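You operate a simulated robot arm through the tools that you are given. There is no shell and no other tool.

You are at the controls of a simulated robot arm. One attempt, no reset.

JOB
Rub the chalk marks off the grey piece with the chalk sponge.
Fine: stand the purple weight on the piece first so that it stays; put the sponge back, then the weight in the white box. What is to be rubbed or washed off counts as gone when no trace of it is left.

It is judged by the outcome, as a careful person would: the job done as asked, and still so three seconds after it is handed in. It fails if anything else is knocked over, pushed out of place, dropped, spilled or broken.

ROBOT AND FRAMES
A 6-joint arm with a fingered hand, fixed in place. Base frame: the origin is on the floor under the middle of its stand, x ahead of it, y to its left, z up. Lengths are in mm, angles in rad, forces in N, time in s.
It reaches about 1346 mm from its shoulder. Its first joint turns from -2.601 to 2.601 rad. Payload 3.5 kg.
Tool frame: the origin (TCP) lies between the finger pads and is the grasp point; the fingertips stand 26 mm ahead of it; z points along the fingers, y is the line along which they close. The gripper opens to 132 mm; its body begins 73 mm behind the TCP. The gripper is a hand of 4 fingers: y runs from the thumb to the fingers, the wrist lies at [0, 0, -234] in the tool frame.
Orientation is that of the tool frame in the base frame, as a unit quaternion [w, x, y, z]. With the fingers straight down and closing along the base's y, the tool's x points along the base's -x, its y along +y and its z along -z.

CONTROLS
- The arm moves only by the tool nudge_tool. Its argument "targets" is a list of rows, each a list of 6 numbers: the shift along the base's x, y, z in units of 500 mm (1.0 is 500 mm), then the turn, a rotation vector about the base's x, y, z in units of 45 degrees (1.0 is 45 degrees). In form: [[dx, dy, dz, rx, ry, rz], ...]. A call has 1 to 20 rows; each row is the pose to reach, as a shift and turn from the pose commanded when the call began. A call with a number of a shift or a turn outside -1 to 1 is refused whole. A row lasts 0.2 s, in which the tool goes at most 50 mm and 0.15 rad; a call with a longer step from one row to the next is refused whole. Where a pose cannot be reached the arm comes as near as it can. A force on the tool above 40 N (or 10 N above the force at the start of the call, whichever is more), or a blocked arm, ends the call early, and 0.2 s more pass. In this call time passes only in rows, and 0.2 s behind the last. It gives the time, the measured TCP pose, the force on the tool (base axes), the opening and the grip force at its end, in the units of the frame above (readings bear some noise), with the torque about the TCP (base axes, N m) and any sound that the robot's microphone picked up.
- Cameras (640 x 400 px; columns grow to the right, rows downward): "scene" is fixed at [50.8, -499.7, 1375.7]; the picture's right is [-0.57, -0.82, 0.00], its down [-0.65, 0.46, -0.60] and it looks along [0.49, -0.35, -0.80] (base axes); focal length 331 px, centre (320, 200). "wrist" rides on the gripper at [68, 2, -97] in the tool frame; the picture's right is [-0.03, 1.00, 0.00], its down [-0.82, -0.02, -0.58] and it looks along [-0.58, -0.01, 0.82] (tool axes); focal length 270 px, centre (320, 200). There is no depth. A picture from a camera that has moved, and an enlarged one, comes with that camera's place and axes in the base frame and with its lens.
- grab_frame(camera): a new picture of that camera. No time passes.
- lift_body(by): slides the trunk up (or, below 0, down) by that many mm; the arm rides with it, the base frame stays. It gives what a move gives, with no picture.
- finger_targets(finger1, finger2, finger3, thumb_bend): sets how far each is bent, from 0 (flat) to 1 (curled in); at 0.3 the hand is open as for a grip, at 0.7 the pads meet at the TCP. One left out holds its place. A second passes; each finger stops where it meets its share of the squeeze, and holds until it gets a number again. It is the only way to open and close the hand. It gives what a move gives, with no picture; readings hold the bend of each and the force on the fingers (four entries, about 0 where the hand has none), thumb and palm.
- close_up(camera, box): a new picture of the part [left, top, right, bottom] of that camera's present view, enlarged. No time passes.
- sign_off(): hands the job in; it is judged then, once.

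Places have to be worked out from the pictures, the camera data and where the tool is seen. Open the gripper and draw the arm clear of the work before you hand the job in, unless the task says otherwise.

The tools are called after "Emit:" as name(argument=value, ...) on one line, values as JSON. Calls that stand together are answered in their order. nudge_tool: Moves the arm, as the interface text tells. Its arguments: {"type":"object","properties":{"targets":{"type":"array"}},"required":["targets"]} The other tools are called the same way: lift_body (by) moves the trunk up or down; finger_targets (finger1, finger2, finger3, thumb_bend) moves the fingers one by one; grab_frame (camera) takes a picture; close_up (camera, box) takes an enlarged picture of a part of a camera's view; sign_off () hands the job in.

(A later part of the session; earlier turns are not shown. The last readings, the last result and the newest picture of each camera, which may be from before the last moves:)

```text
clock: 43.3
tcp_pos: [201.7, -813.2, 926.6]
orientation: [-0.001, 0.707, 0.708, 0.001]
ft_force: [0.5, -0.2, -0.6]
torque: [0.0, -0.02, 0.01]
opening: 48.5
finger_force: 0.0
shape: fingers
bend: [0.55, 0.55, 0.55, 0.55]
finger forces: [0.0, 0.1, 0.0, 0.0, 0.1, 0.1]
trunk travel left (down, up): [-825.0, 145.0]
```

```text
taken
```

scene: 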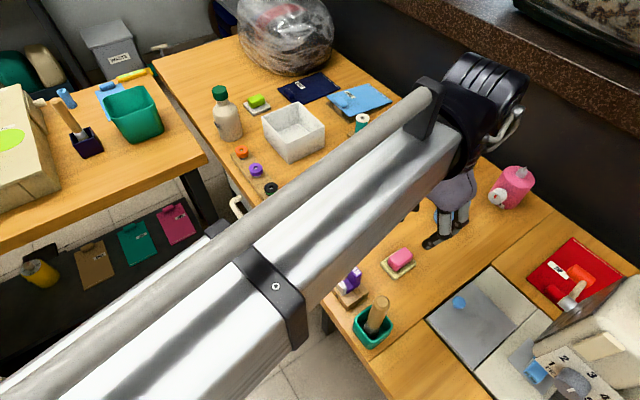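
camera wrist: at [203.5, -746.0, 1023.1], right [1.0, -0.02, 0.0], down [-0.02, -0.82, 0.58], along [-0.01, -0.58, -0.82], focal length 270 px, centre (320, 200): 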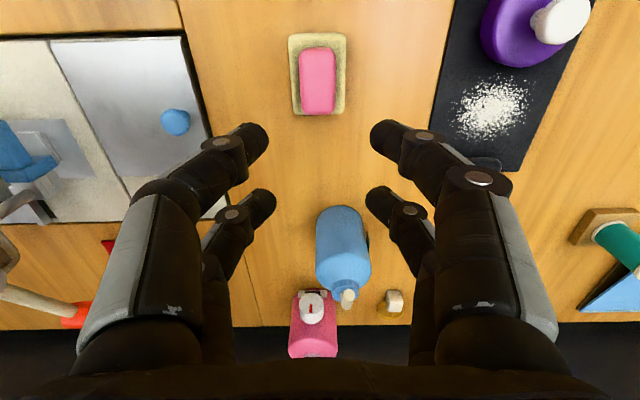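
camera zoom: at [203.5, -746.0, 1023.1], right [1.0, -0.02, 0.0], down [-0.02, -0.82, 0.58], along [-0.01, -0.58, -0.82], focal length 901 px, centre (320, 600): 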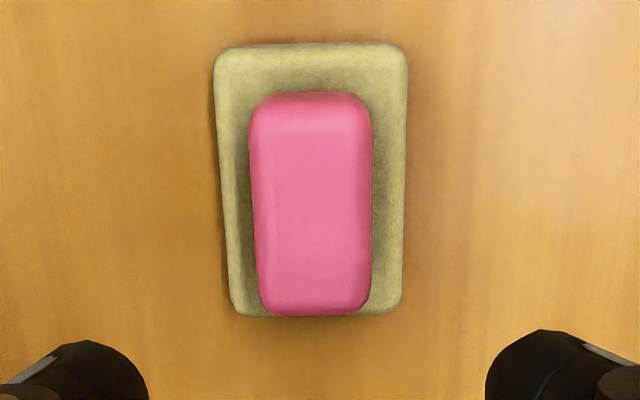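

Pink sponge measured: centre about (201,-790.5), 26×43 mm, z≈794–817, centred on its tray (x 179–223, y −820…−760). The pair is aligned; I lower toward a grip at mid-height (TCP ≈ 826).

Emit:
lift_body(by=-70)

Emit:
grab_frame(camera="wrist")

Emit:
close_up(camera="scene", box=[350, 200, 470, 300])

```text
clock: 44.4
tcp_pos: [200.9, -814.0, 855.4]
orientation: [-0.001, 0.706, 0.708, 0.0]
ft_force: [-0.5, -0.7, -0.1]
torque: [0.0, 0.02, -0.01]
opening: 48.4
finger_force: 0.0
shape: fingers
bend: [0.55, 0.55, 0.55, 0.55]
finger forces: [0.0, 0.1, 0.0, 0.0, 0.0, 0.0]
trunk travel left (down, up): [-755.0, 215.0]
```

```text
taken
camera wrist: at [204.1, -745.9, 953.2], right [1.0, -0.02, 0.0], down [-0.02, -0.82, 0.58], along [-0.01, -0.58, -0.82], focal length 270 px, centre (320, 200)
```

wrist: 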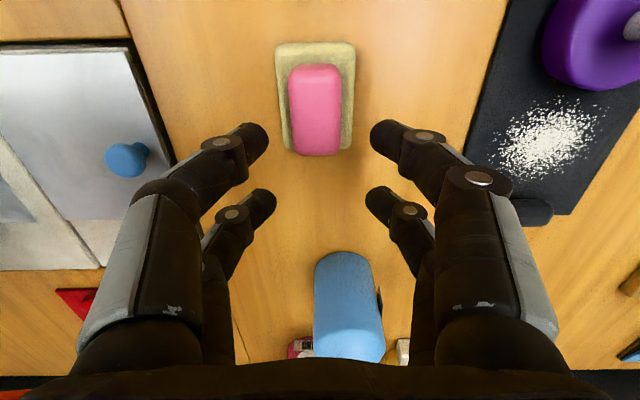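

```text
4.00 times, centred on (410, 250) of scene
camera zoom: at [50.8, -499.7, 1375.7], right [-0.57, -0.82, 0.0], down [-0.65, 0.46, -0.6], along [0.49, -0.35, -0.8], focal length 1324 px, centre (-40, 0)
```

zoom: 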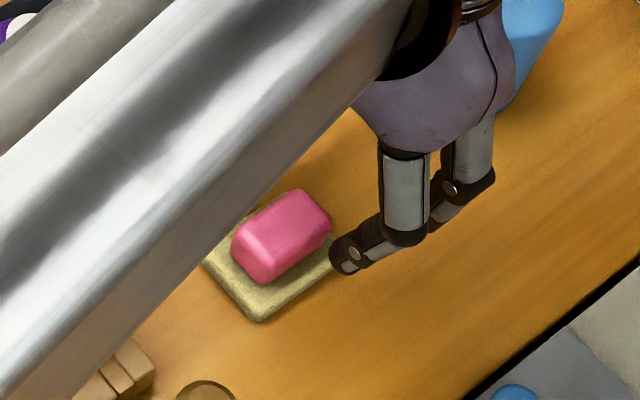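

Sponge is ~1.5 mm to −x of the pair's midpoint; I correct that and lower to TCP ≈ 826.

Emit:
nudge_tool(targets=[[-0.0015, 0.0, 0, 0, 0, 0], [-0.003, 0.0, 0, 0, 0, 0]])

Emit:
lift_body(by=-29)

Emit:
grab_frame(camera="wrist")

Emit:
close_up(camera="scene", box=[370, 220, 450, 290])

```text
clock: 45.0
tcp_pos: [200.1, -813.0, 854.8]
orientation: [0.0, 0.706, 0.708, 0.001]
ft_force: [1.0, -0.4, -0.2]
torque: [-0.02, -0.01, 0.01]
opening: 48.6
finger_force: 0.1
shape: fingers
bend: [0.55, 0.55, 0.55, 0.55]
finger forces: [0.1, 0.0, 0.0, 0.1, 0.0, 0.0]
trunk travel left (down, up): [-755.0, 215.0]
```

```text
clock: 45.7
tcp_pos: [200.4, -813.3, 826.4]
orientation: [-0.001, 0.707, 0.707, 0.001]
ft_force: [0.4, -0.6, 0.4]
torque: [-0.01, 0.02, -0.03]
opening: 48.9
finger_force: 0.1
shape: fingers
bend: [0.55, 0.55, 0.55, 0.55]
finger forces: [0.0, 0.0, 0.0, 0.0, 0.0, 0.0]
trunk travel left (down, up): [-726.0, 244.0]
```

```text
taken
camera wrist: at [202.3, -746.1, 924.1], right [1.0, -0.02, 0.0], down [-0.02, -0.82, 0.58], along [-0.01, -0.58, -0.82], focal length 270 px, centre (320, 200)
```

wrist: 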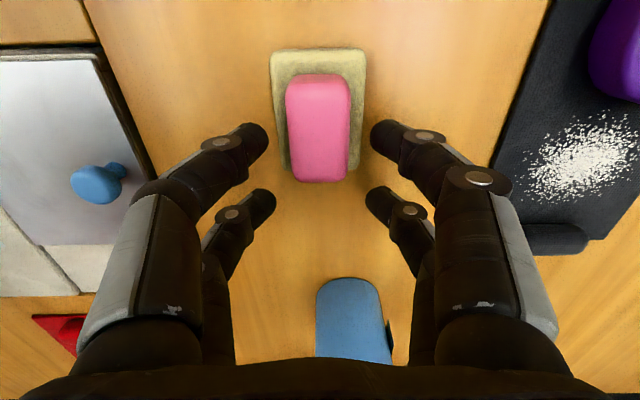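

```text
5.71 times, centred on (410, 255) of scene
camera zoom: at [50.8, -499.7, 1375.7], right [-0.57, -0.82, 0.0], down [-0.65, 0.46, -0.6], along [0.49, -0.35, -0.8], focal length 1892 px, centre (-194, -114)
```

zoom: 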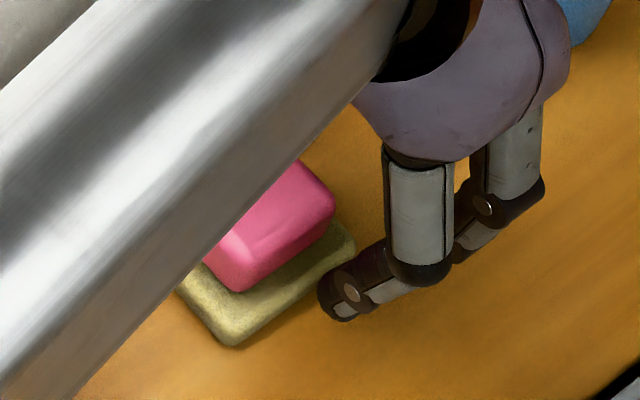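

Nearly centred; small +1.5 mm y tweak, then close finger1 and thumb on the sponge.

Emit:
nudge_tool(targets=[[0.0, 0.0015, 0, 0, 0, 0], [0.0, 0.003, 0, 0, 0, 0]])

Emit:
finger_targets(finger1=0.66, thumb_bend=0.66)

Emit:
grab_frame(camera="wrist")

Emit:
close_up(camera="scene", box=[370, 220, 450, 290])

```text
clock: 46.3
tcp_pos: [200.0, -812.5, 826.7]
orientation: [-0.001, 0.707, 0.707, 0.001]
ft_force: [-0.6, 0.3, -0.6]
torque: [0.0, -0.01, 0.01]
opening: 48.4
finger_force: 0.1
shape: fingers
bend: [0.55, 0.55, 0.55, 0.55]
finger forces: [0.0, 0.0, 0.1, 0.1, 0.0, 0.1]
trunk travel left (down, up): [-726.0, 244.0]
```

```text
clock: 47.3
tcp_pos: [200.2, -812.6, 826.7]
orientation: [0.0, 0.706, 0.708, 0.001]
ft_force: [0.2, 0.5, -0.1]
torque: [0.02, -0.01, -0.02]
opening: 23.6
finger_force: 3.0
shape: fingers
bend: [0.62, 0.55, 0.55, 0.64]
finger forces: [2.8, 0.0, 0.0, 0.0, 2.8, 0.0]
trunk travel left (down, up): [-726.0, 244.0]
```

```text
taken
camera wrist: at [202.2, -744.7, 924.1], right [1.0, -0.02, 0.0], down [-0.02, -0.82, 0.58], along [-0.01, -0.58, -0.82], focal length 270 px, centre (320, 200)
```

wrist: 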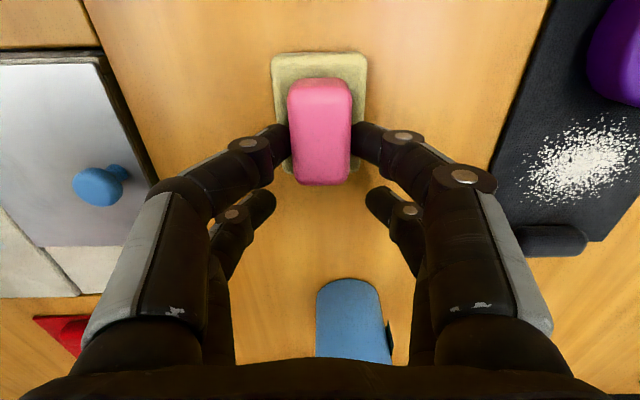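

```text
5.71 times, centred on (410, 255) of scene
camera zoom: at [50.8, -499.7, 1375.7], right [-0.57, -0.82, 0.0], down [-0.65, 0.46, -0.6], along [0.49, -0.35, -0.8], focal length 1892 px, centre (-194, -114)
```

zoom: 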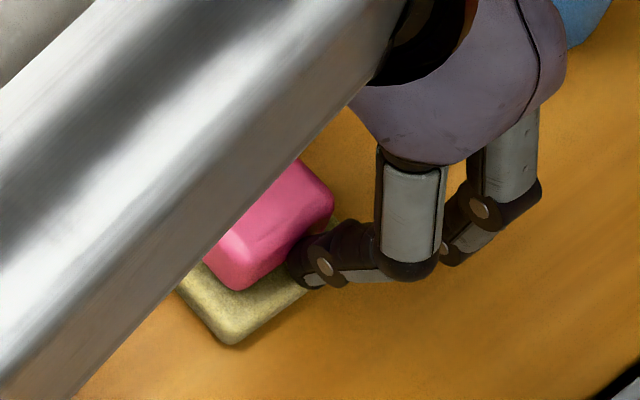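

Sponge gripped (opening 23.6 mm). Lifting to check it follows and the tray stays.

Emit:
lift_body(by=15)

Emit:
grab_frame(camera="wrist")

Emit:
close_up(camera="scene", box=[370, 220, 450, 290])

```text
clock: 47.9
tcp_pos: [200.4, -812.2, 842.7]
orientation: [-0.001, 0.707, 0.707, 0.001]
ft_force: [-0.2, -0.4, 0.7]
torque: [-0.02, 0.02, 0.0]
opening: 23.6
finger_force: 2.6
shape: fingers
bend: [0.62, 0.55, 0.55, 0.64]
finger forces: [2.8, 0.0, 0.1, 0.1, 2.9, 0.0]
trunk travel left (down, up): [-741.0, 229.0]
```

```text
taken
camera wrist: at [202.2, -744.7, 939.1], right [1.0, -0.02, 0.0], down [-0.02, -0.82, 0.58], along [-0.01, -0.58, -0.82], focal length 270 px, centre (320, 200)
```

wrist: 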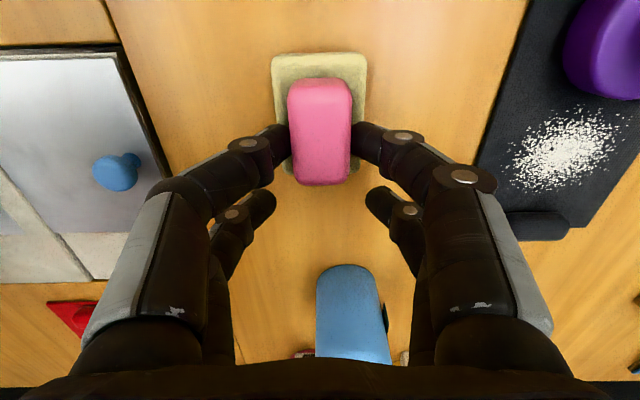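

```text
5.71 times, centred on (410, 255) of scene
camera zoom: at [50.8, -499.7, 1375.7], right [-0.57, -0.82, 0.0], down [-0.65, 0.46, -0.6], along [0.49, -0.35, -0.8], focal length 1892 px, centre (-194, -114)
```

zoom: 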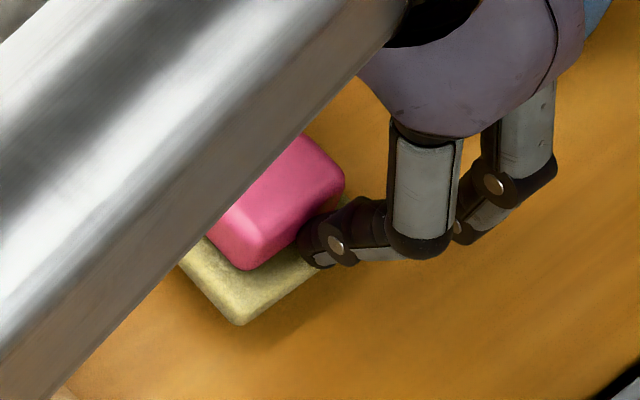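

Lifting shows the khaki pad comes up with the pink part: it is the sponge itself with a pink grip (so the lime/grey one is a different tool) – identity confirmed. I raise it further and carry it over the chalk, moving in y first to stay clear of the weight.

Emit:
lift_body(by=25)

Emit:
nudge_tool(targets=[[0.01, -0.02, 0, 0, 0, 0], [0.05, -0.045, 0, 0, 0, 0], [0.1, -0.063, 0, 0, 0, 0], [0.15, -0.063, 0, 0, 0, 0], [0.2, -0.063, 0, 0, 0, 0], [0.25, -0.063, 0, 0, 0, 0], [0.285, -0.063, 0, 0, 0, 0], [0.3, -0.063, 0, 0, 0, 0]])

Emit:
finger_targets(finger2=0.0, finger3=0.0)

Emit:
grab_frame(camera="wrist")

Emit:
grab_frame(camera="scene")

```text
clock: 48.6
tcp_pos: [199.3, -812.4, 867.0]
orientation: [-0.001, 0.706, 0.708, 0.0]
ft_force: [0.1, -0.1, -0.5]
torque: [-0.02, 0.0, 0.0]
opening: 23.6
finger_force: 3.1
shape: fingers
bend: [0.62, 0.55, 0.55, 0.64]
finger forces: [2.7, 0.0, 0.1, 0.0, 2.8, 0.0]
trunk travel left (down, up): [-766.0, 204.0]
```

```text
clock: 50.4
tcp_pos: [350.4, -844.5, 867.3]
orientation: [-0.001, 0.707, 0.707, 0.001]
ft_force: [-0.7, 0.9, 0.4]
torque: [0.0, -0.02, 0.03]
opening: 23.4
finger_force: 3.5
shape: fingers
bend: [0.62, 0.55, 0.55, 0.64]
finger forces: [2.7, 0.0, 0.1, 0.0, 2.8, 0.1]
trunk travel left (down, up): [-766.0, 204.0]
```

```text
clock: 51.4
tcp_pos: [348.9, -843.9, 867.9]
orientation: [-0.001, 0.706, 0.708, 0.001]
ft_force: [0.2, -0.1, -0.6]
torque: [-0.01, 0.02, 0.05]
opening: 23.2
finger_force: 3.3
shape: fingers
bend: [0.62, 0.0, 0.0, 0.64]
finger forces: [2.7, 0.0, 0.0, 0.0, 2.8, 0.0]
trunk travel left (down, up): [-766.0, 204.0]
```

```text
taken
camera wrist: at [352.2, -776.5, 964.1], right [1.0, -0.02, 0.0], down [-0.02, -0.82, 0.58], along [-0.01, -0.58, -0.82], focal length 270 px, centre (320, 200)
```

wrist: 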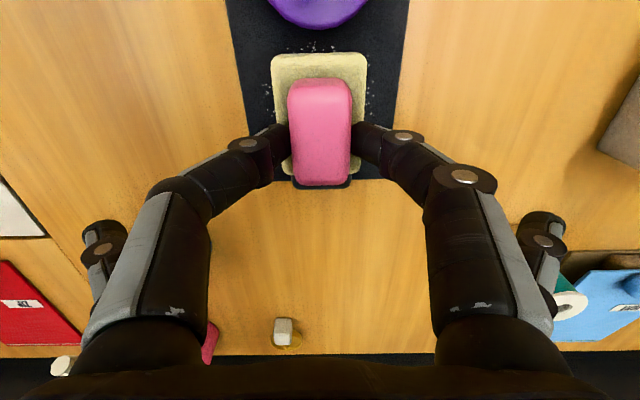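

```text
taken
```

scene: 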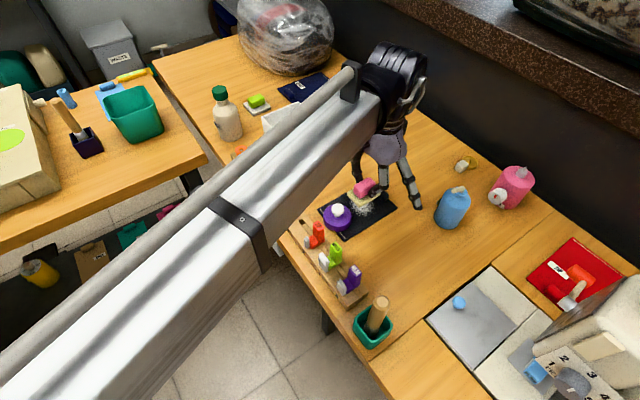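

Sponge is above the chalk with the spare fingers spread out of the way. Lowering to just above the fabric, then contact in small steps.

Emit:
lift_body(by=-35)

Emit:
lift_body(by=-2)

Emit:
close_up(camera="scene", box=[310, 150, 430, 250])

Emit:
grab_frame(camera="wrist")

```text
clock: 52.2
tcp_pos: [350.2, -843.1, 832.2]
orientation: [-0.001, 0.706, 0.708, 0.001]
ft_force: [-0.7, 0.2, 0.7]
torque: [-0.01, 0.02, 0.0]
opening: 23.1
finger_force: 3.3
shape: fingers
bend: [0.62, 0.0, 0.0, 0.64]
finger forces: [2.9, 0.1, 0.0, 0.1, 2.9, 0.0]
trunk travel left (down, up): [-731.0, 239.0]
```

```text
clock: 52.7
tcp_pos: [350.6, -843.3, 830.1]
orientation: [0.0, 0.707, 0.708, 0.0]
ft_force: [0.4, -0.5, 1.2]
torque: [0.09, -0.01, -0.02]
opening: 23.3
finger_force: 2.8
shape: fingers
bend: [0.63, 0.0, 0.0, 0.65]
finger forces: [3.2, 0.0, 0.0, 0.0, 3.4, 0.1]
trunk travel left (down, up): [-729.0, 241.0]
```

```text
4.00 times, centred on (370, 200) of scene
camera zoom: at [50.8, -499.7, 1375.7], right [-0.57, -0.82, 0.0], down [-0.65, 0.46, -0.6], along [0.49, -0.35, -0.8], focal length 1324 px, centre (120, 200)
```

zoom: 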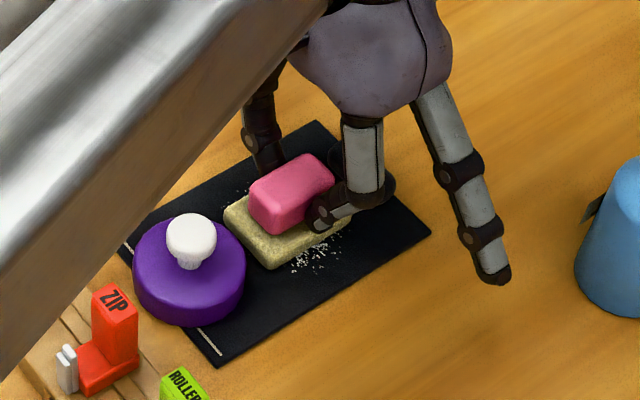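

```text
taken
camera wrist: at [352.2, -776.4, 927.2], right [1.0, -0.02, 0.0], down [-0.02, -0.82, 0.58], along [-0.01, -0.58, -0.82], focal length 270 px, centre (320, 200)
```

wrist: 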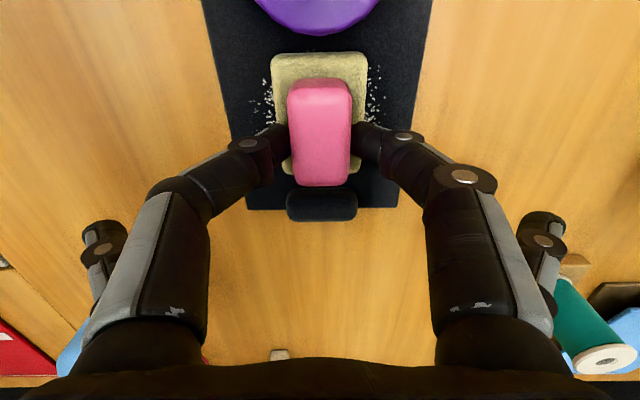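

Contact begins (≈1.2 N up). Pressing slightly more, then rubbing strokes along x.

Emit:
lift_body(by=-1)

Emit:
nudge_tool(targets=[[0.01, 0.0, 0, 0, 0, 0], [0.02, 0.0, 0, 0, 0, 0], [0.03, 0.0, 0, 0, 0, 0], [0.04, 0.0, 0, 0, 0, 0]])

Emit:
grab_frame(camera="wrist")

Emit:
close_up(camera="scene", box=[310, 150, 430, 250])

```text
clock: 53.2
tcp_pos: [348.5, -842.9, 829.3]
orientation: [0.0, 0.706, 0.708, 0.001]
ft_force: [-0.1, -1.2, 4.3]
torque: [0.06, -0.01, 0.02]
opening: 23.3
finger_force: 4.1
shape: fingers
bend: [0.63, 0.0, 0.0, 0.65]
finger forces: [3.7, 0.0, 0.0, 0.1, 3.8, 0.0]
trunk travel left (down, up): [-728.0, 242.0]
```

```text
clock: 54.2
tcp_pos: [370.2, -843.9, 829.8]
orientation: [0.0, 0.706, 0.708, 0.0]
ft_force: [-2.1, 0.6, 4.3]
torque: [0.04, 0.06, 0.03]
opening: 23.1
finger_force: 4.2
shape: fingers
bend: [0.63, 0.0, 0.0, 0.65]
finger forces: [2.8, 0.1, 0.0, 0.0, 4.6, 0.0]
trunk travel left (down, up): [-728.0, 242.0]
```

```text
taken
camera wrist: at [371.9, -776.3, 926.5], right [1.0, -0.02, 0.0], down [-0.02, -0.82, 0.58], along [-0.01, -0.58, -0.82], focal length 270 px, centre (320, 200)
```

wrist: 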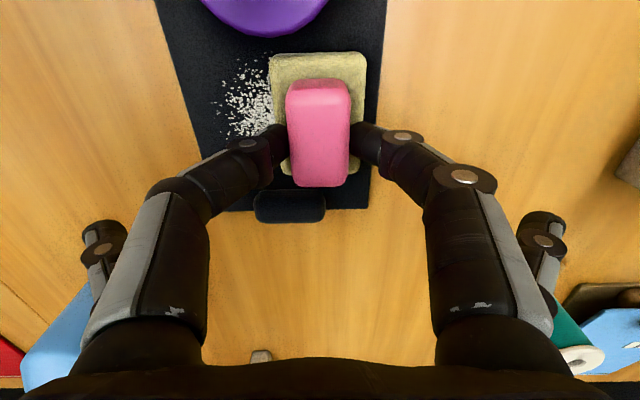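

```text
4.00 times, centred on (370, 200) of scene
camera zoom: at [50.8, -499.7, 1375.7], right [-0.57, -0.82, 0.0], down [-0.65, 0.46, -0.6], along [0.49, -0.35, -0.8], focal length 1324 px, centre (120, 200)
```

zoom: 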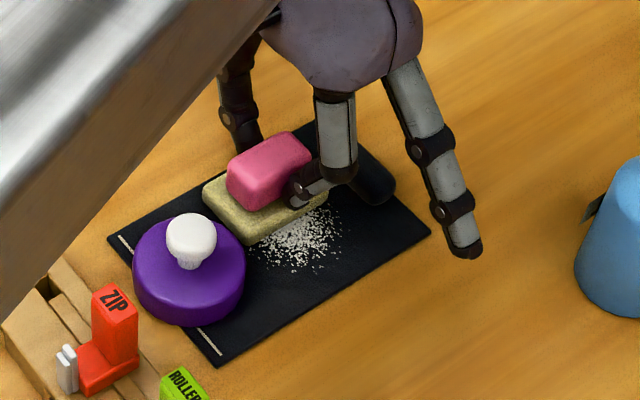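

The fabric holds still under the weight. Now fuller back-and-forth strokes across the chalk at this pressure (~4 N).

Emit:
nudge_tool(targets=[[-0.025, 0, 0, 0, 0, 0], [-0.05, 0, 0, 0, 0, 0], [-0.075, 0, 0, 0, 0, 0], [-0.098, 0, 0, 0, 0, 0], [-0.098, 0.006, 0, 0, 0, 0], [-0.075, 0.006, 0, 0, 0, 0], [-0.05, 0.006, 0, 0, 0, 0], [-0.025, 0.006, 0, 0, 0, 0], [0.0, 0.006, 0, 0, 0, 0], [0.012, 0.006, 0, 0, 0, 0], [0.012, -0.006, 0, 0, 0, 0], [-0.01, -0.006, 0, 0, 0, 0], [-0.035, -0.006, 0, 0, 0, 0], [-0.06, -0.006, 0, 0, 0, 0], [-0.085, -0.006, 0, 0, 0, 0], [-0.098, -0.006, 0, 0, 0, 0]])

Emit:
grab_frame(camera="wrist")

Emit:
close_up(camera="scene", box=[310, 150, 430, 250])

```text
clock: 57.6
tcp_pos: [319.2, -847.5, 829.7]
orientation: [0.0, 0.706, 0.708, 0.001]
ft_force: [1.0, 0.9, 1.8]
torque: [0.04, -0.02, -0.02]
opening: 23.3
finger_force: 3.5
shape: fingers
bend: [0.63, 0.0, 0.0, 0.65]
finger forces: [3.9, 0.0, 0.0, 0.0, 2.8, 0.0]
trunk travel left (down, up): [-728.0, 242.0]
```

```text
taken
camera wrist: at [322.7, -779.2, 926.3], right [1.0, -0.02, 0.0], down [-0.02, -0.82, 0.58], along [-0.01, -0.58, -0.82], focal length 270 px, centre (320, 200)
```

wrist: 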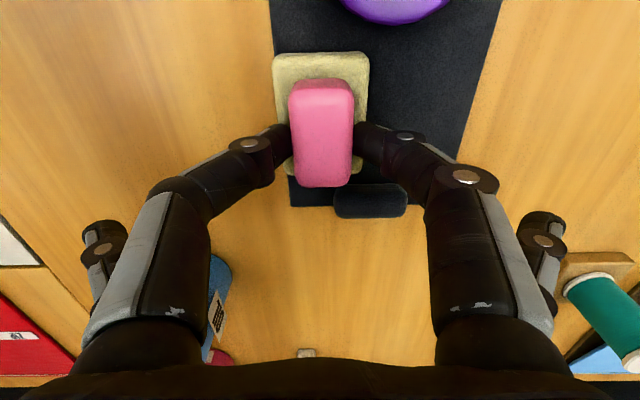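

```text
4.00 times, centred on (370, 200) of scene
camera zoom: at [50.8, -499.7, 1375.7], right [-0.57, -0.82, 0.0], down [-0.65, 0.46, -0.6], along [0.49, -0.35, -0.8], focal length 1324 px, centre (120, 200)
```

zoom: 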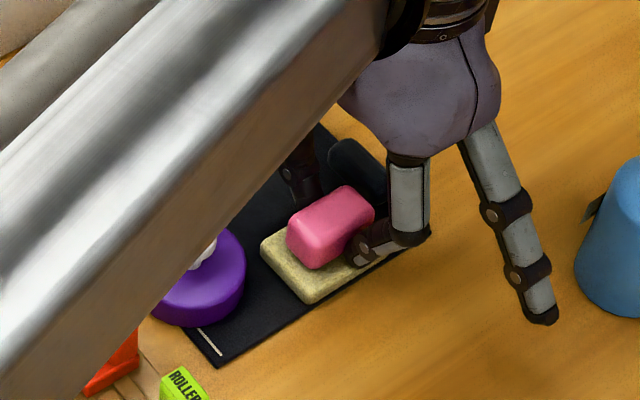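

Much of the chalk seems gone. Zooming on the exposed fabric, then a few more strokes with other y offsets.

Emit:
close_up(camera="wrist", box=[260, 0, 510, 220])

Emit:
nudge_tool(targets=[[0.025, 0, 0, 0, 0, 0], [0.05, 0, 0, 0, 0, 0], [0.075, 0, 0, 0, 0, 0], [0.1, 0, 0, 0, 0, 0], [0.112, 0.0, 0, 0, 0, 0], [0.112, 0.01, 0, 0, 0, 0], [0.112, 0.02, 0, 0, 0, 0], [0.09, 0.02, 0, 0, 0, 0], [0.065, 0.02, 0, 0, 0, 0], [0.04, 0.02, 0, 0, 0, 0], [0.015, 0.02, 0, 0, 0, 0], [0.0, 0.02, 0, 0, 0, 0], [0.0, 0.006, 0, 0, 0, 0], [0.025, 0.006, 0, 0, 0, 0], [0.05, 0.006, 0, 0, 0, 0], [0.075, 0.006, 0, 0, 0, 0], [0.1, 0.006, 0, 0, 0, 0], [0.118, 0.006, 0, 0, 0, 0]])

Emit:
grab_frame(camera="wrist")

Emit:
close_up(camera="scene", box=[310, 150, 430, 250])

```text
1.82 times, centred on (385, 110) of wrist
camera zoom: at [322.7, -779.2, 926.3], right [1.0, -0.02, 0.0], down [-0.02, -0.82, 0.58], along [-0.01, -0.58, -0.82], focal length 491 px, centre (202, 364)
```

zoom: 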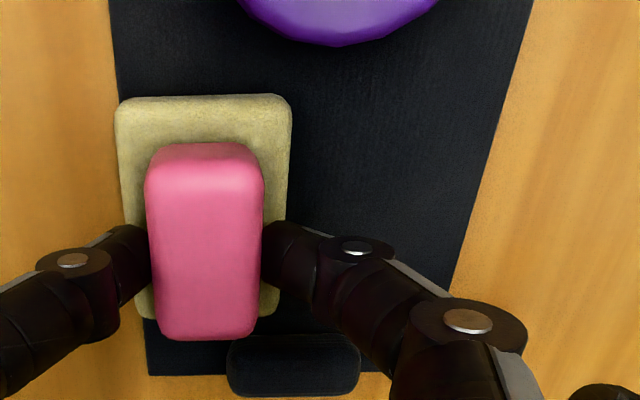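

```text
clock: 61.5
tcp_pos: [379.1, -843.5, 829.9]
orientation: [-0.001, 0.707, 0.707, 0.001]
ft_force: [-1.1, 0.4, 1.0]
torque: [0.03, 0.0, 0.04]
opening: 23.3
finger_force: 3.6
shape: fingers
bend: [0.63, 0.0, 0.0, 0.65]
finger forces: [2.8, 0.1, 0.1, 0.0, 3.6, 0.1]
trunk travel left (down, up): [-728.0, 242.0]
```

```text
taken
camera wrist: at [381.9, -776.2, 926.3], right [1.0, -0.02, 0.0], down [-0.02, -0.82, 0.58], along [-0.01, -0.58, -0.82], focal length 270 px, centre (320, 200)
```

wrist: 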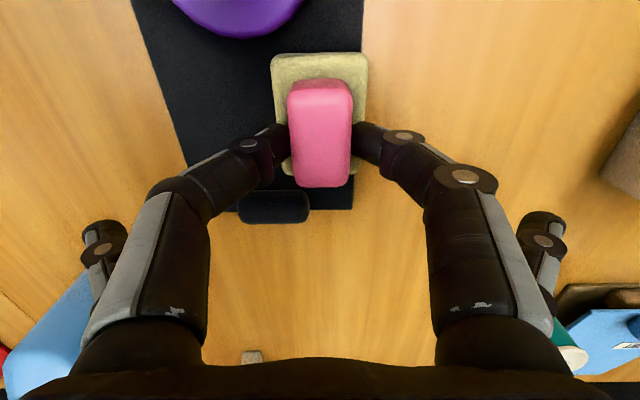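

```text
4.00 times, centred on (370, 200) of scene
camera zoom: at [50.8, -499.7, 1375.7], right [-0.57, -0.82, 0.0], down [-0.65, 0.46, -0.6], along [0.49, -0.35, -0.8], focal length 1324 px, centre (120, 200)
```

zoom: 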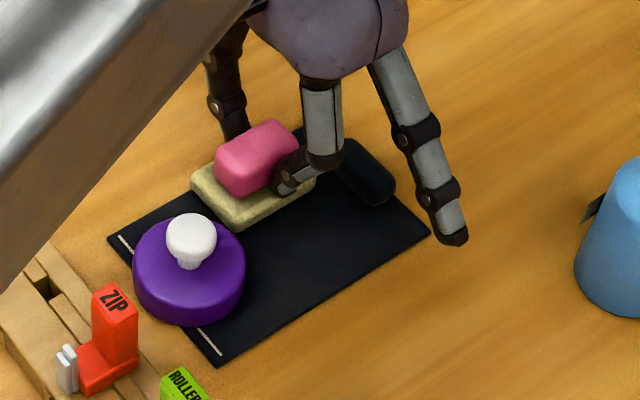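

The visible fabric is clean. I raise the sponge and back it away toward −x to inspect the whole piece.

Emit:
lift_body(by=45)

Emit:
nudge_tool(targets=[[-0.04, -0.01, 0, 0, 0, 0], [-0.1, -0.01, 0, 0, 0, 0], [-0.16, -0.01, 0, 0, 0, 0], [-0.2, -0.01, 0, 0, 0, 0], [-0.22, -0.01, 0, 0, 0, 0]])

Emit:
grab_frame(camera="wrist")

Emit:
grab_frame(camera="scene")

Emit:
close_up(camera="scene", box=[310, 160, 420, 250])

```text
clock: 62.3
tcp_pos: [379.1, -844.1, 873.8]
orientation: [-0.001, 0.707, 0.708, 0.0]
ft_force: [-0.2, -0.4, -0.3]
torque: [-0.01, -0.03, 0.02]
opening: 23.5
finger_force: 2.9
shape: fingers
bend: [0.63, 0.0, 0.0, 0.65]
finger forces: [3.0, 0.0, 0.0, 0.0, 3.1, 0.0]
trunk travel left (down, up): [-773.0, 197.0]
```

```text
clock: 63.5
tcp_pos: [269.3, -850.8, 873.9]
orientation: [-0.001, 0.707, 0.707, 0.001]
ft_force: [0.2, -0.1, 0.0]
torque: [-0.02, -0.02, 0.0]
opening: 23.5
finger_force: 2.7
shape: fingers
bend: [0.63, 0.0, 0.0, 0.65]
finger forces: [3.1, 0.0, 0.0, 0.1, 3.0, 0.1]
trunk travel left (down, up): [-773.0, 197.0]
```

```text
taken
camera wrist: at [271.7, -781.7, 971.1], right [1.0, -0.02, 0.0], down [-0.02, -0.82, 0.58], along [-0.01, -0.58, -0.82], focal length 270 px, centre (320, 200)
```

wrist: 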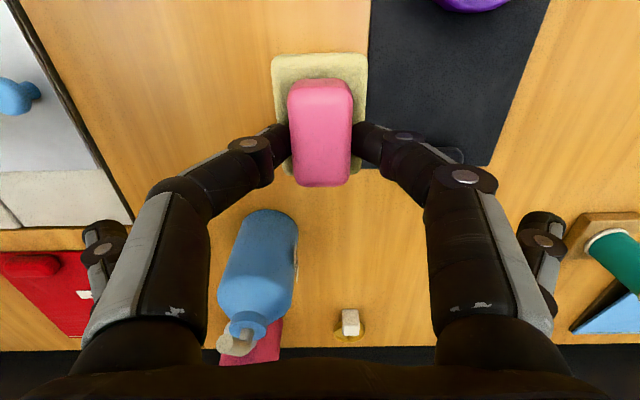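

```text
taken
```

scene: 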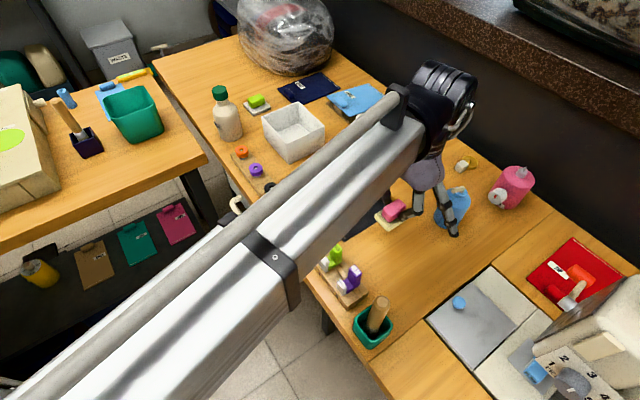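

```text
4.44 times, centred on (365, 205) of scene
camera zoom: at [50.8, -499.7, 1375.7], right [-0.57, -0.82, 0.0], down [-0.65, 0.46, -0.6], along [0.49, -0.35, -0.8], focal length 1471 px, centre (120, 178)
```

zoom: 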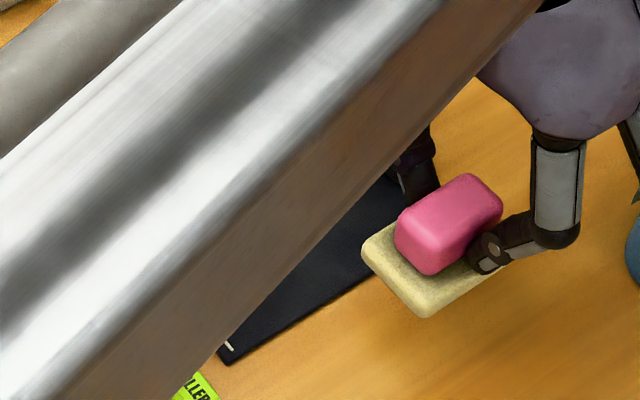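

Checking the fabric in detail in the wrist view.

Emit:
close_up(camera="wrist", box=[350, 0, 560, 180])

Emit:
nudge_tool(targets=[[0.02, 0.06, 0, 0, 0, 0], [0.02, 0.12, 0, 0, 0, 0], [0.02, 0.17, 0, 0, 0, 0]])

Emit:
grab_frame(camera="wrist")

```text
2.22 times, centred on (455, 90) of wrist
camera zoom: at [271.7, -781.7, 971.1], right [1.0, -0.02, 0.0], down [-0.02, -0.82, 0.58], along [-0.01, -0.58, -0.82], focal length 601 px, centre (20, 444)
```

zoom: 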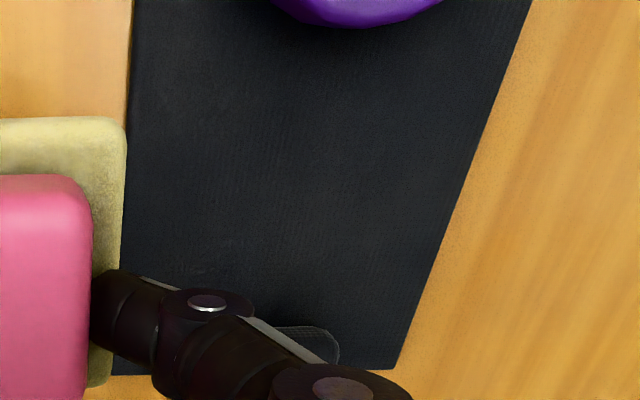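

```text
clock: 64.3
tcp_pos: [279.8, -763.4, 873.9]
orientation: [0.0, 0.707, 0.707, 0.001]
ft_force: [0.6, 0.3, -1.3]
torque: [-0.03, 0.01, 0.02]
opening: 23.5
finger_force: 3.0
shape: fingers
bend: [0.63, 0.0, 0.0, 0.65]
finger forces: [3.0, 0.1, 0.0, 0.1, 3.0, 0.0]
trunk travel left (down, up): [-773.0, 197.0]
```

```text
taken
camera wrist: at [282.2, -696.2, 971.2], right [1.0, -0.02, 0.0], down [-0.02, -0.82, 0.58], along [-0.01, -0.58, -0.82], focal length 270 px, centre (320, 200)
```

wrist: 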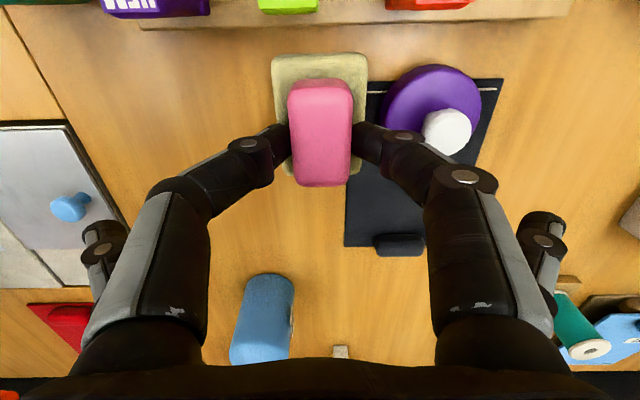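

The fabric looks clean from here. I'll bring the sponge back over its original spot (201,-790.5), fold the spare fingers in again, and re-inspect the piece from there before putting it down.

Emit:
nudge_tool(targets=[[-0.04, -0.03, 0, 0, 0, 0], [-0.09, -0.06, 0, 0, 0, 0], [-0.13, -0.085, 0, 0, 0, 0], [-0.16, -0.097, 0, 0, 0, 0]])

Emit:
finger_targets(finger2=0.55, finger3=0.55)

Emit:
grab_frame(camera="wrist")

Emit:
close_up(camera="wrist", box=[430, 0, 640, 220])

```text
clock: 65.3
tcp_pos: [200.2, -812.3, 873.5]
orientation: [-0.001, 0.706, 0.708, 0.0]
ft_force: [0.7, 0.3, 0.2]
torque: [-0.01, -0.02, -0.01]
opening: 23.4
finger_force: 3.0
shape: fingers
bend: [0.63, 0.0, 0.0, 0.65]
finger forces: [3.0, 0.1, 0.0, 0.1, 3.0, 0.0]
trunk travel left (down, up): [-773.0, 197.0]
```

```text
clock: 66.3
tcp_pos: [199.7, -811.5, 874.8]
orientation: [0.0, 0.707, 0.707, 0.0]
ft_force: [-0.9, -0.5, -0.1]
torque: [0.03, 0.0, 0.01]
opening: 23.5
finger_force: 3.2
shape: fingers
bend: [0.63, 0.55, 0.55, 0.65]
finger forces: [3.0, 0.0, 0.1, 0.1, 2.9, 0.0]
trunk travel left (down, up): [-773.0, 197.0]
```

```text
taken
camera wrist: at [202.2, -744.4, 971.1], right [1.0, -0.02, 0.0], down [-0.02, -0.82, 0.58], along [-0.01, -0.58, -0.82], focal length 270 px, centre (320, 200)
```

wrist: 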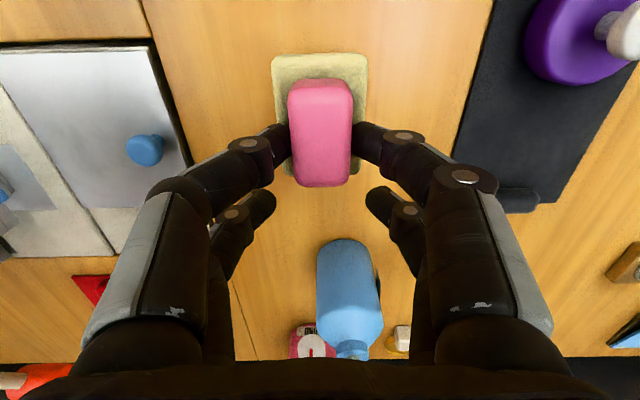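

```text
1.82 times, centred on (535, 110) of wrist
camera zoom: at [202.2, -744.4, 971.1], right [1.0, -0.02, 0.0], down [-0.02, -0.82, 0.58], along [-0.01, -0.58, -0.82], focal length 491 px, centre (-71, 364)
```

zoom: 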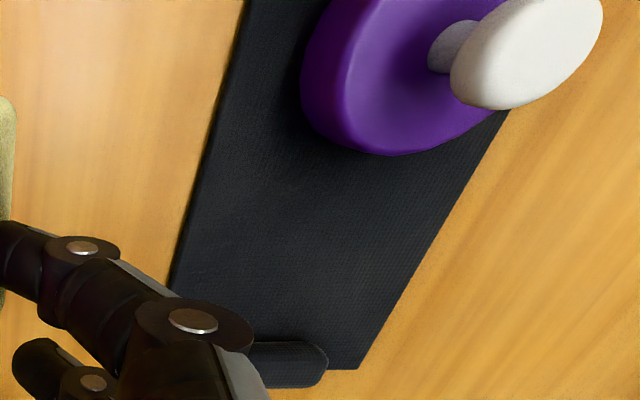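

Looks clean; one tighter zoom for faint remains before placing the sponge.

Emit:
close_up(camera="wrist", box=[450, 60, 570, 160])

Emit:
close_up(camera="wrist", box=[450, 120, 560, 215])

Emit:
close_up(camera="wrist", box=[540, 40, 640, 140])

```text
4.00 times, centred on (510, 110) of wrist
camera zoom: at [202.2, -744.4, 971.1], right [1.0, -0.02, 0.0], down [-0.02, -0.82, 0.58], along [-0.01, -0.58, -0.82], focal length 1081 px, centre (-440, 560)
```

zoom: 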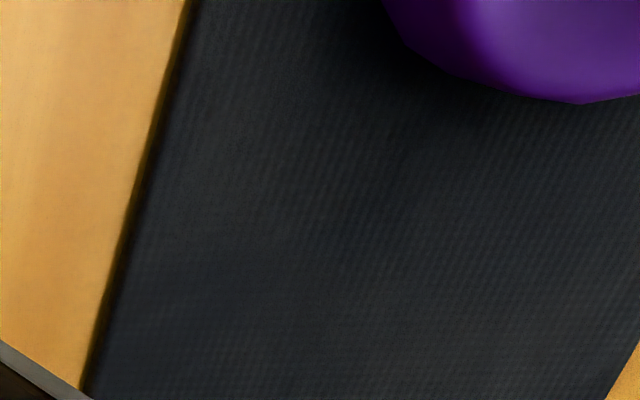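

```text
4.21 times, centred on (505, 168) of wrist
camera zoom: at [202.2, -744.4, 971.1], right [1.0, -0.02, 0.0], down [-0.02, -0.82, 0.58], along [-0.01, -0.58, -0.82], focal length 1138 px, centre (-459, 337)
```

zoom: 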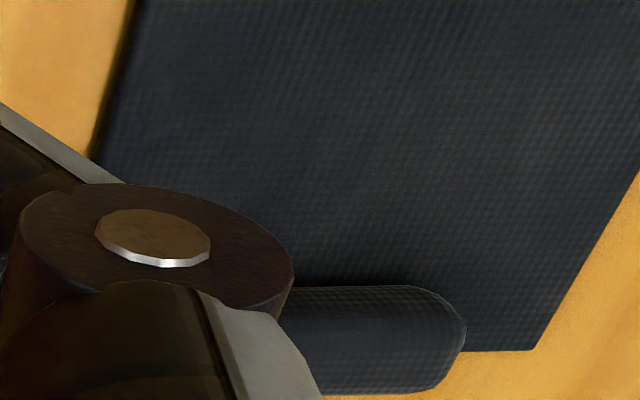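

```text
4.00 times, centred on (590, 90) of wrist
camera zoom: at [202.2, -744.4, 971.1], right [1.0, -0.02, 0.0], down [-0.02, -0.82, 0.58], along [-0.01, -0.58, -0.82], focal length 1081 px, centre (-760, 640)
```

zoom: 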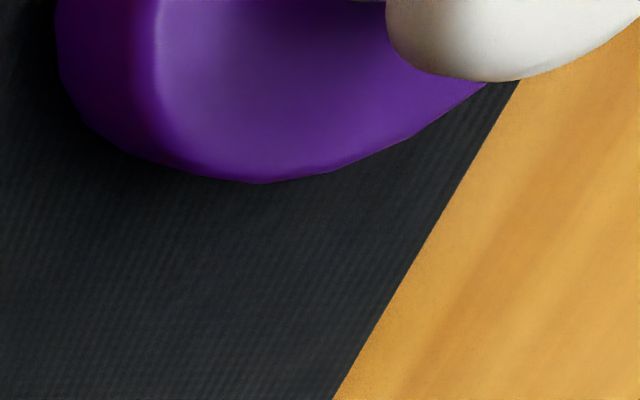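

No trace visible. Lowering the sponge onto its original place.

Emit:
lift_body(by=-44)

Emit:
lift_body(by=-2)

Emit:
lift_body(by=-1)

```text
clock: 67.2
tcp_pos: [198.5, -812.5, 829.5]
orientation: [0.0, 0.706, 0.708, 0.001]
ft_force: [-0.4, 0.1, 0.1]
torque: [-0.04, -0.01, 0.02]
opening: 23.4
finger_force: 2.5
shape: fingers
bend: [0.63, 0.55, 0.55, 0.65]
finger forces: [3.0, 0.1, 0.0, 0.0, 3.0, 0.0]
trunk travel left (down, up): [-729.0, 241.0]
```

```text
clock: 67.7
tcp_pos: [198.6, -813.1, 828.2]
orientation: [-0.001, 0.706, 0.708, 0.001]
ft_force: [-0.2, -0.3, -0.7]
torque: [0.0, 0.01, 0.04]
opening: 23.1
finger_force: 3.4
shape: fingers
bend: [0.63, 0.55, 0.55, 0.65]
finger forces: [3.0, 0.0, 0.0, 0.0, 3.0, 0.0]
trunk travel left (down, up): [-727.0, 243.0]
```

```text
clock: 68.2
tcp_pos: [199.5, -811.7, 826.5]
orientation: [0.0, 0.706, 0.708, 0.0]
ft_force: [0.4, -0.5, 0.3]
torque: [-0.05, -0.02, -0.04]
opening: 23.3
finger_force: 3.2
shape: fingers
bend: [0.63, 0.55, 0.55, 0.65]
finger forces: [3.0, 0.0, 0.0, 0.0, 3.0, 0.0]
trunk travel left (down, up): [-726.0, 244.0]
```

At the pick height but no contact force yet; stepping down by 1 mm increments.

Emit:
lift_body(by=-1)

Emit:
close_up(camera="scene", box=[370, 220, 450, 290])

```text
clock: 68.7
tcp_pos: [200.4, -811.8, 826.0]
orientation: [0.0, 0.707, 0.708, 0.0]
ft_force: [0.2, 0.6, -0.1]
torque: [-0.02, -0.01, 0.01]
opening: 23.5
finger_force: 2.3
shape: fingers
bend: [0.63, 0.55, 0.55, 0.65]
finger forces: [3.1, 0.0, 0.1, 0.1, 2.9, 0.0]
trunk travel left (down, up): [-725.0, 245.0]
```

```text
5.71 times, centred on (410, 255) of scene
camera zoom: at [50.8, -499.7, 1375.7], right [-0.57, -0.82, 0.0], down [-0.65, 0.46, -0.6], along [0.49, -0.35, -0.8], focal length 1892 px, centre (-194, -114)
```

zoom: 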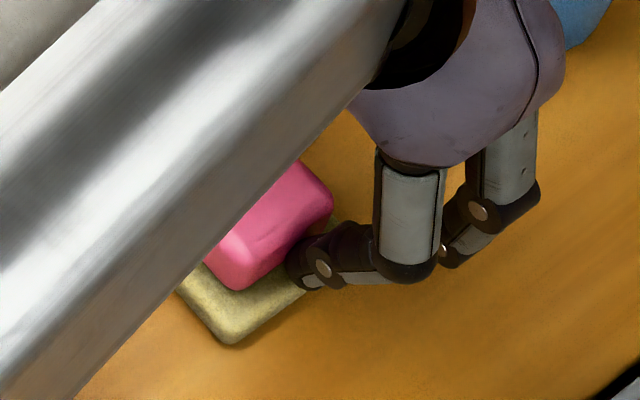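

Picture matches the original placement; one or two more millimetres to feel contact.

Emit:
lift_body(by=-1)

Emit:
lift_body(by=-1)

```text
clock: 69.2
tcp_pos: [198.1, -811.4, 825.7]
orientation: [-0.001, 0.707, 0.707, 0.001]
ft_force: [-0.2, 0.3, 2.3]
torque: [0.05, -0.02, 0.02]
opening: 23.4
finger_force: 3.2
shape: fingers
bend: [0.63, 0.55, 0.55, 0.65]
finger forces: [3.1, 0.1, 0.0, 0.0, 3.2, 0.1]
trunk travel left (down, up): [-724.0, 246.0]
```

```text
clock: 69.8
tcp_pos: [200.7, -811.0, 823.9]
orientation: [0.0, 0.707, 0.707, 0.0]
ft_force: [0.6, -1.0, 8.8]
torque: [0.11, -0.09, -0.02]
opening: 23.0
finger_force: 5.1
shape: fingers
bend: [0.64, 0.55, 0.55, 0.65]
finger forces: [6.8, 0.0, 0.0, 0.0, 3.8, 0.0]
trunk travel left (down, up): [-723.0, 247.0]
```

Firm contact; I back off 1 mm to unload, then release and rise.

Emit:
lift_body(by=1)

Emit:
finger_targets(finger1=0.55, thumb_bend=0.55)

Emit:
grab_frame(camera="wrist")

Emit:
lift_body(by=100)

Emit:
grab_frame(camera="wrist")

Emit:
close_up(camera="wrist", box=[260, 20, 380, 140])

```text
clock: 70.3
tcp_pos: [199.4, -812.2, 825.3]
orientation: [0.0, 0.707, 0.708, 0.001]
ft_force: [1.0, 0.5, 0.9]
torque: [0.01, 0.02, -0.01]
opening: 23.2
finger_force: 3.0
shape: fingers
bend: [0.63, 0.55, 0.55, 0.65]
finger forces: [3.1, 0.0, 0.0, 0.0, 3.2, 0.0]
trunk travel left (down, up): [-724.0, 246.0]
```

```text
clock: 71.3
tcp_pos: [199.7, -812.7, 824.7]
orientation: [0.0, 0.707, 0.708, 0.0]
ft_force: [-0.7, -0.4, 0.7]
torque: [-0.01, 0.01, 0.0]
opening: 48.6
finger_force: 0.1
shape: fingers
bend: [0.55, 0.55, 0.55, 0.55]
finger forces: [0.0, 0.1, 0.0, 0.0, 0.1, 0.1]
trunk travel left (down, up): [-724.0, 246.0]
```

```text
taken
camera wrist: at [202.1, -744.4, 922.1], right [1.0, -0.02, 0.0], down [-0.02, -0.82, 0.58], along [-0.01, -0.58, -0.82], focal length 270 px, centre (320, 200)
```

wrist: 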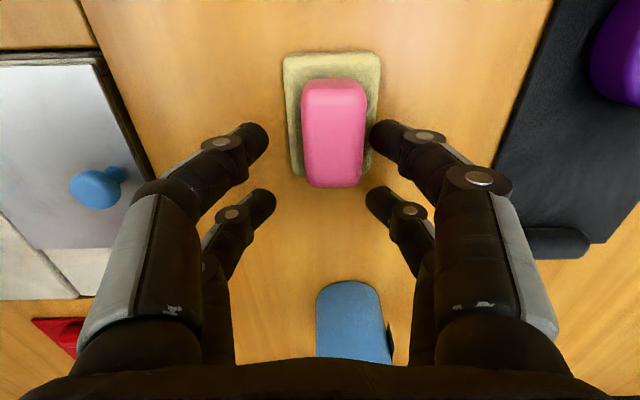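

```text
clock: 72.6
tcp_pos: [198.4, -812.6, 924.4]
orientation: [0.0, 0.706, 0.708, 0.001]
ft_force: [0.1, 0.2, -1.2]
torque: [0.01, -0.01, -0.01]
opening: 48.4
finger_force: 0.0
shape: fingers
bend: [0.55, 0.55, 0.55, 0.55]
finger forces: [0.0, 0.0, 0.0, 0.0, 0.0, 0.0]
trunk travel left (down, up): [-824.0, 146.0]
```

```text
taken
camera wrist: at [202.1, -744.4, 1022.1], right [1.0, -0.02, 0.0], down [-0.02, -0.82, 0.58], along [-0.01, -0.58, -0.82], focal length 270 px, centre (320, 200)
```

wrist: 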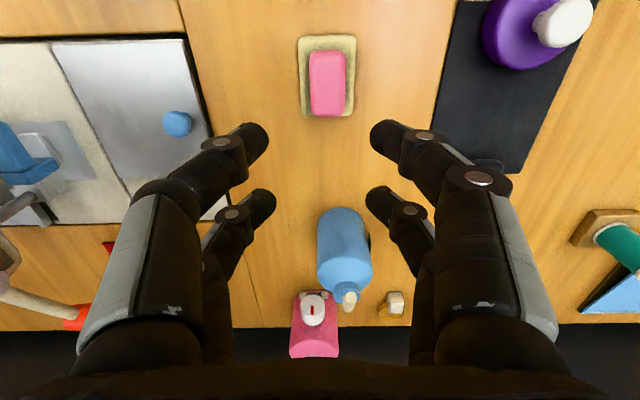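

```text
3.33 times, centred on (320, 80) of wrist
camera zoom: at [202.1, -744.4, 1022.1], right [1.0, -0.02, 0.0], down [-0.02, -0.82, 0.58], along [-0.01, -0.58, -0.82], focal length 901 px, centre (320, 600)
```

zoom: 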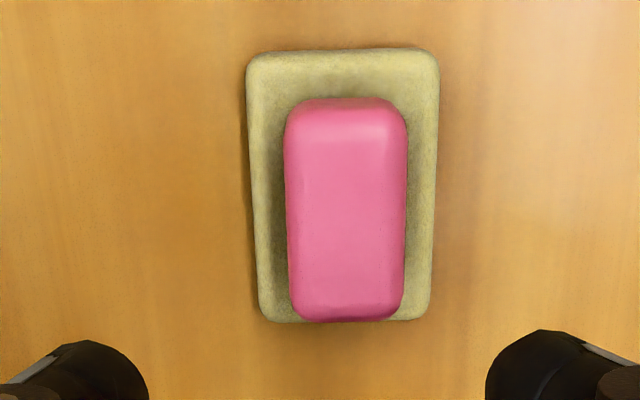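

The sponge is back flat at its place (about 5 mm from the original centre, same orientation). Now I go back above the weight.

Emit:
nudge_tool(targets=[[0.03, 0.01, 0, 0, 0, 0], [0.08, 0.02, 0, 0, 0, 0], [0.14, 0.035, 0, 0, 0, 0], [0.2, 0.05, 0, 0, 0, 0], [0.25, 0.062, 0, 0, 0, 0], [0.285, 0.069, 0, 0, 0, 0], [0.3, 0.071, 0, 0, 0, 0]])

Emit:
grab_frame(camera="wrist")

Emit:
close_up(camera="wrist", box=[250, 10, 400, 220])

Emit:
grab_frame(camera="scene")

```text
clock: 74.2
tcp_pos: [348.7, -777.4, 926.0]
orientation: [-0.001, 0.707, 0.707, 0.0]
ft_force: [-0.8, 0.6, -0.1]
torque: [0.02, -0.01, 0.0]
opening: 48.3
finger_force: 0.0
shape: fingers
bend: [0.55, 0.55, 0.55, 0.55]
finger forces: [0.0, 0.0, 0.1, 0.1, 0.1, 0.0]
trunk travel left (down, up): [-824.0, 146.0]
```

```text
taken
camera wrist: at [352.3, -709.3, 1022.1], right [1.0, -0.02, 0.0], down [-0.02, -0.82, 0.58], along [-0.01, -0.58, -0.82], focal length 270 px, centre (320, 200)
```

wrist: 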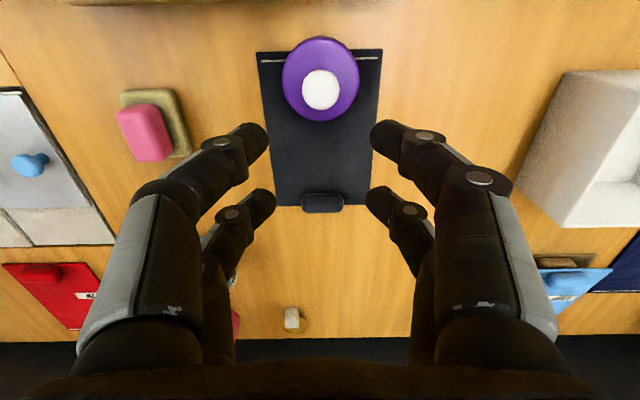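

```text
1.90 times, centred on (325, 115) of wrist
camera zoom: at [352.3, -709.3, 1022.1], right [1.0, -0.02, 0.0], down [-0.02, -0.82, 0.58], along [-0.01, -0.58, -0.82], focal length 515 px, centre (310, 362)
```

zoom: 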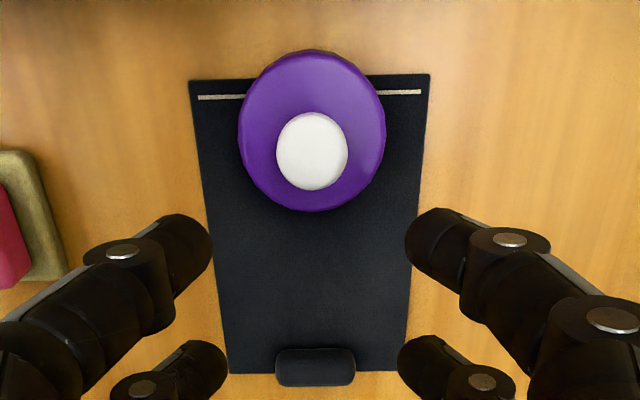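

```text
taken
```

scene: 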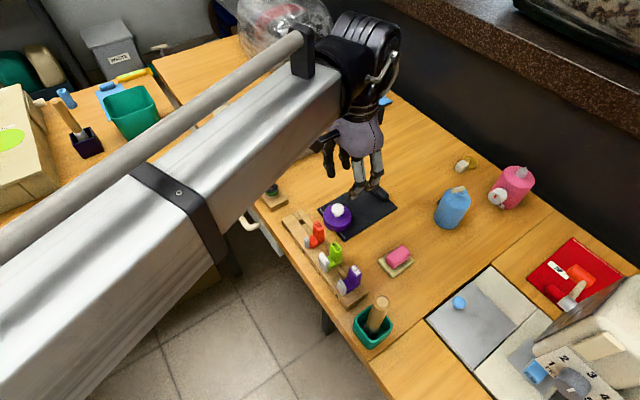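

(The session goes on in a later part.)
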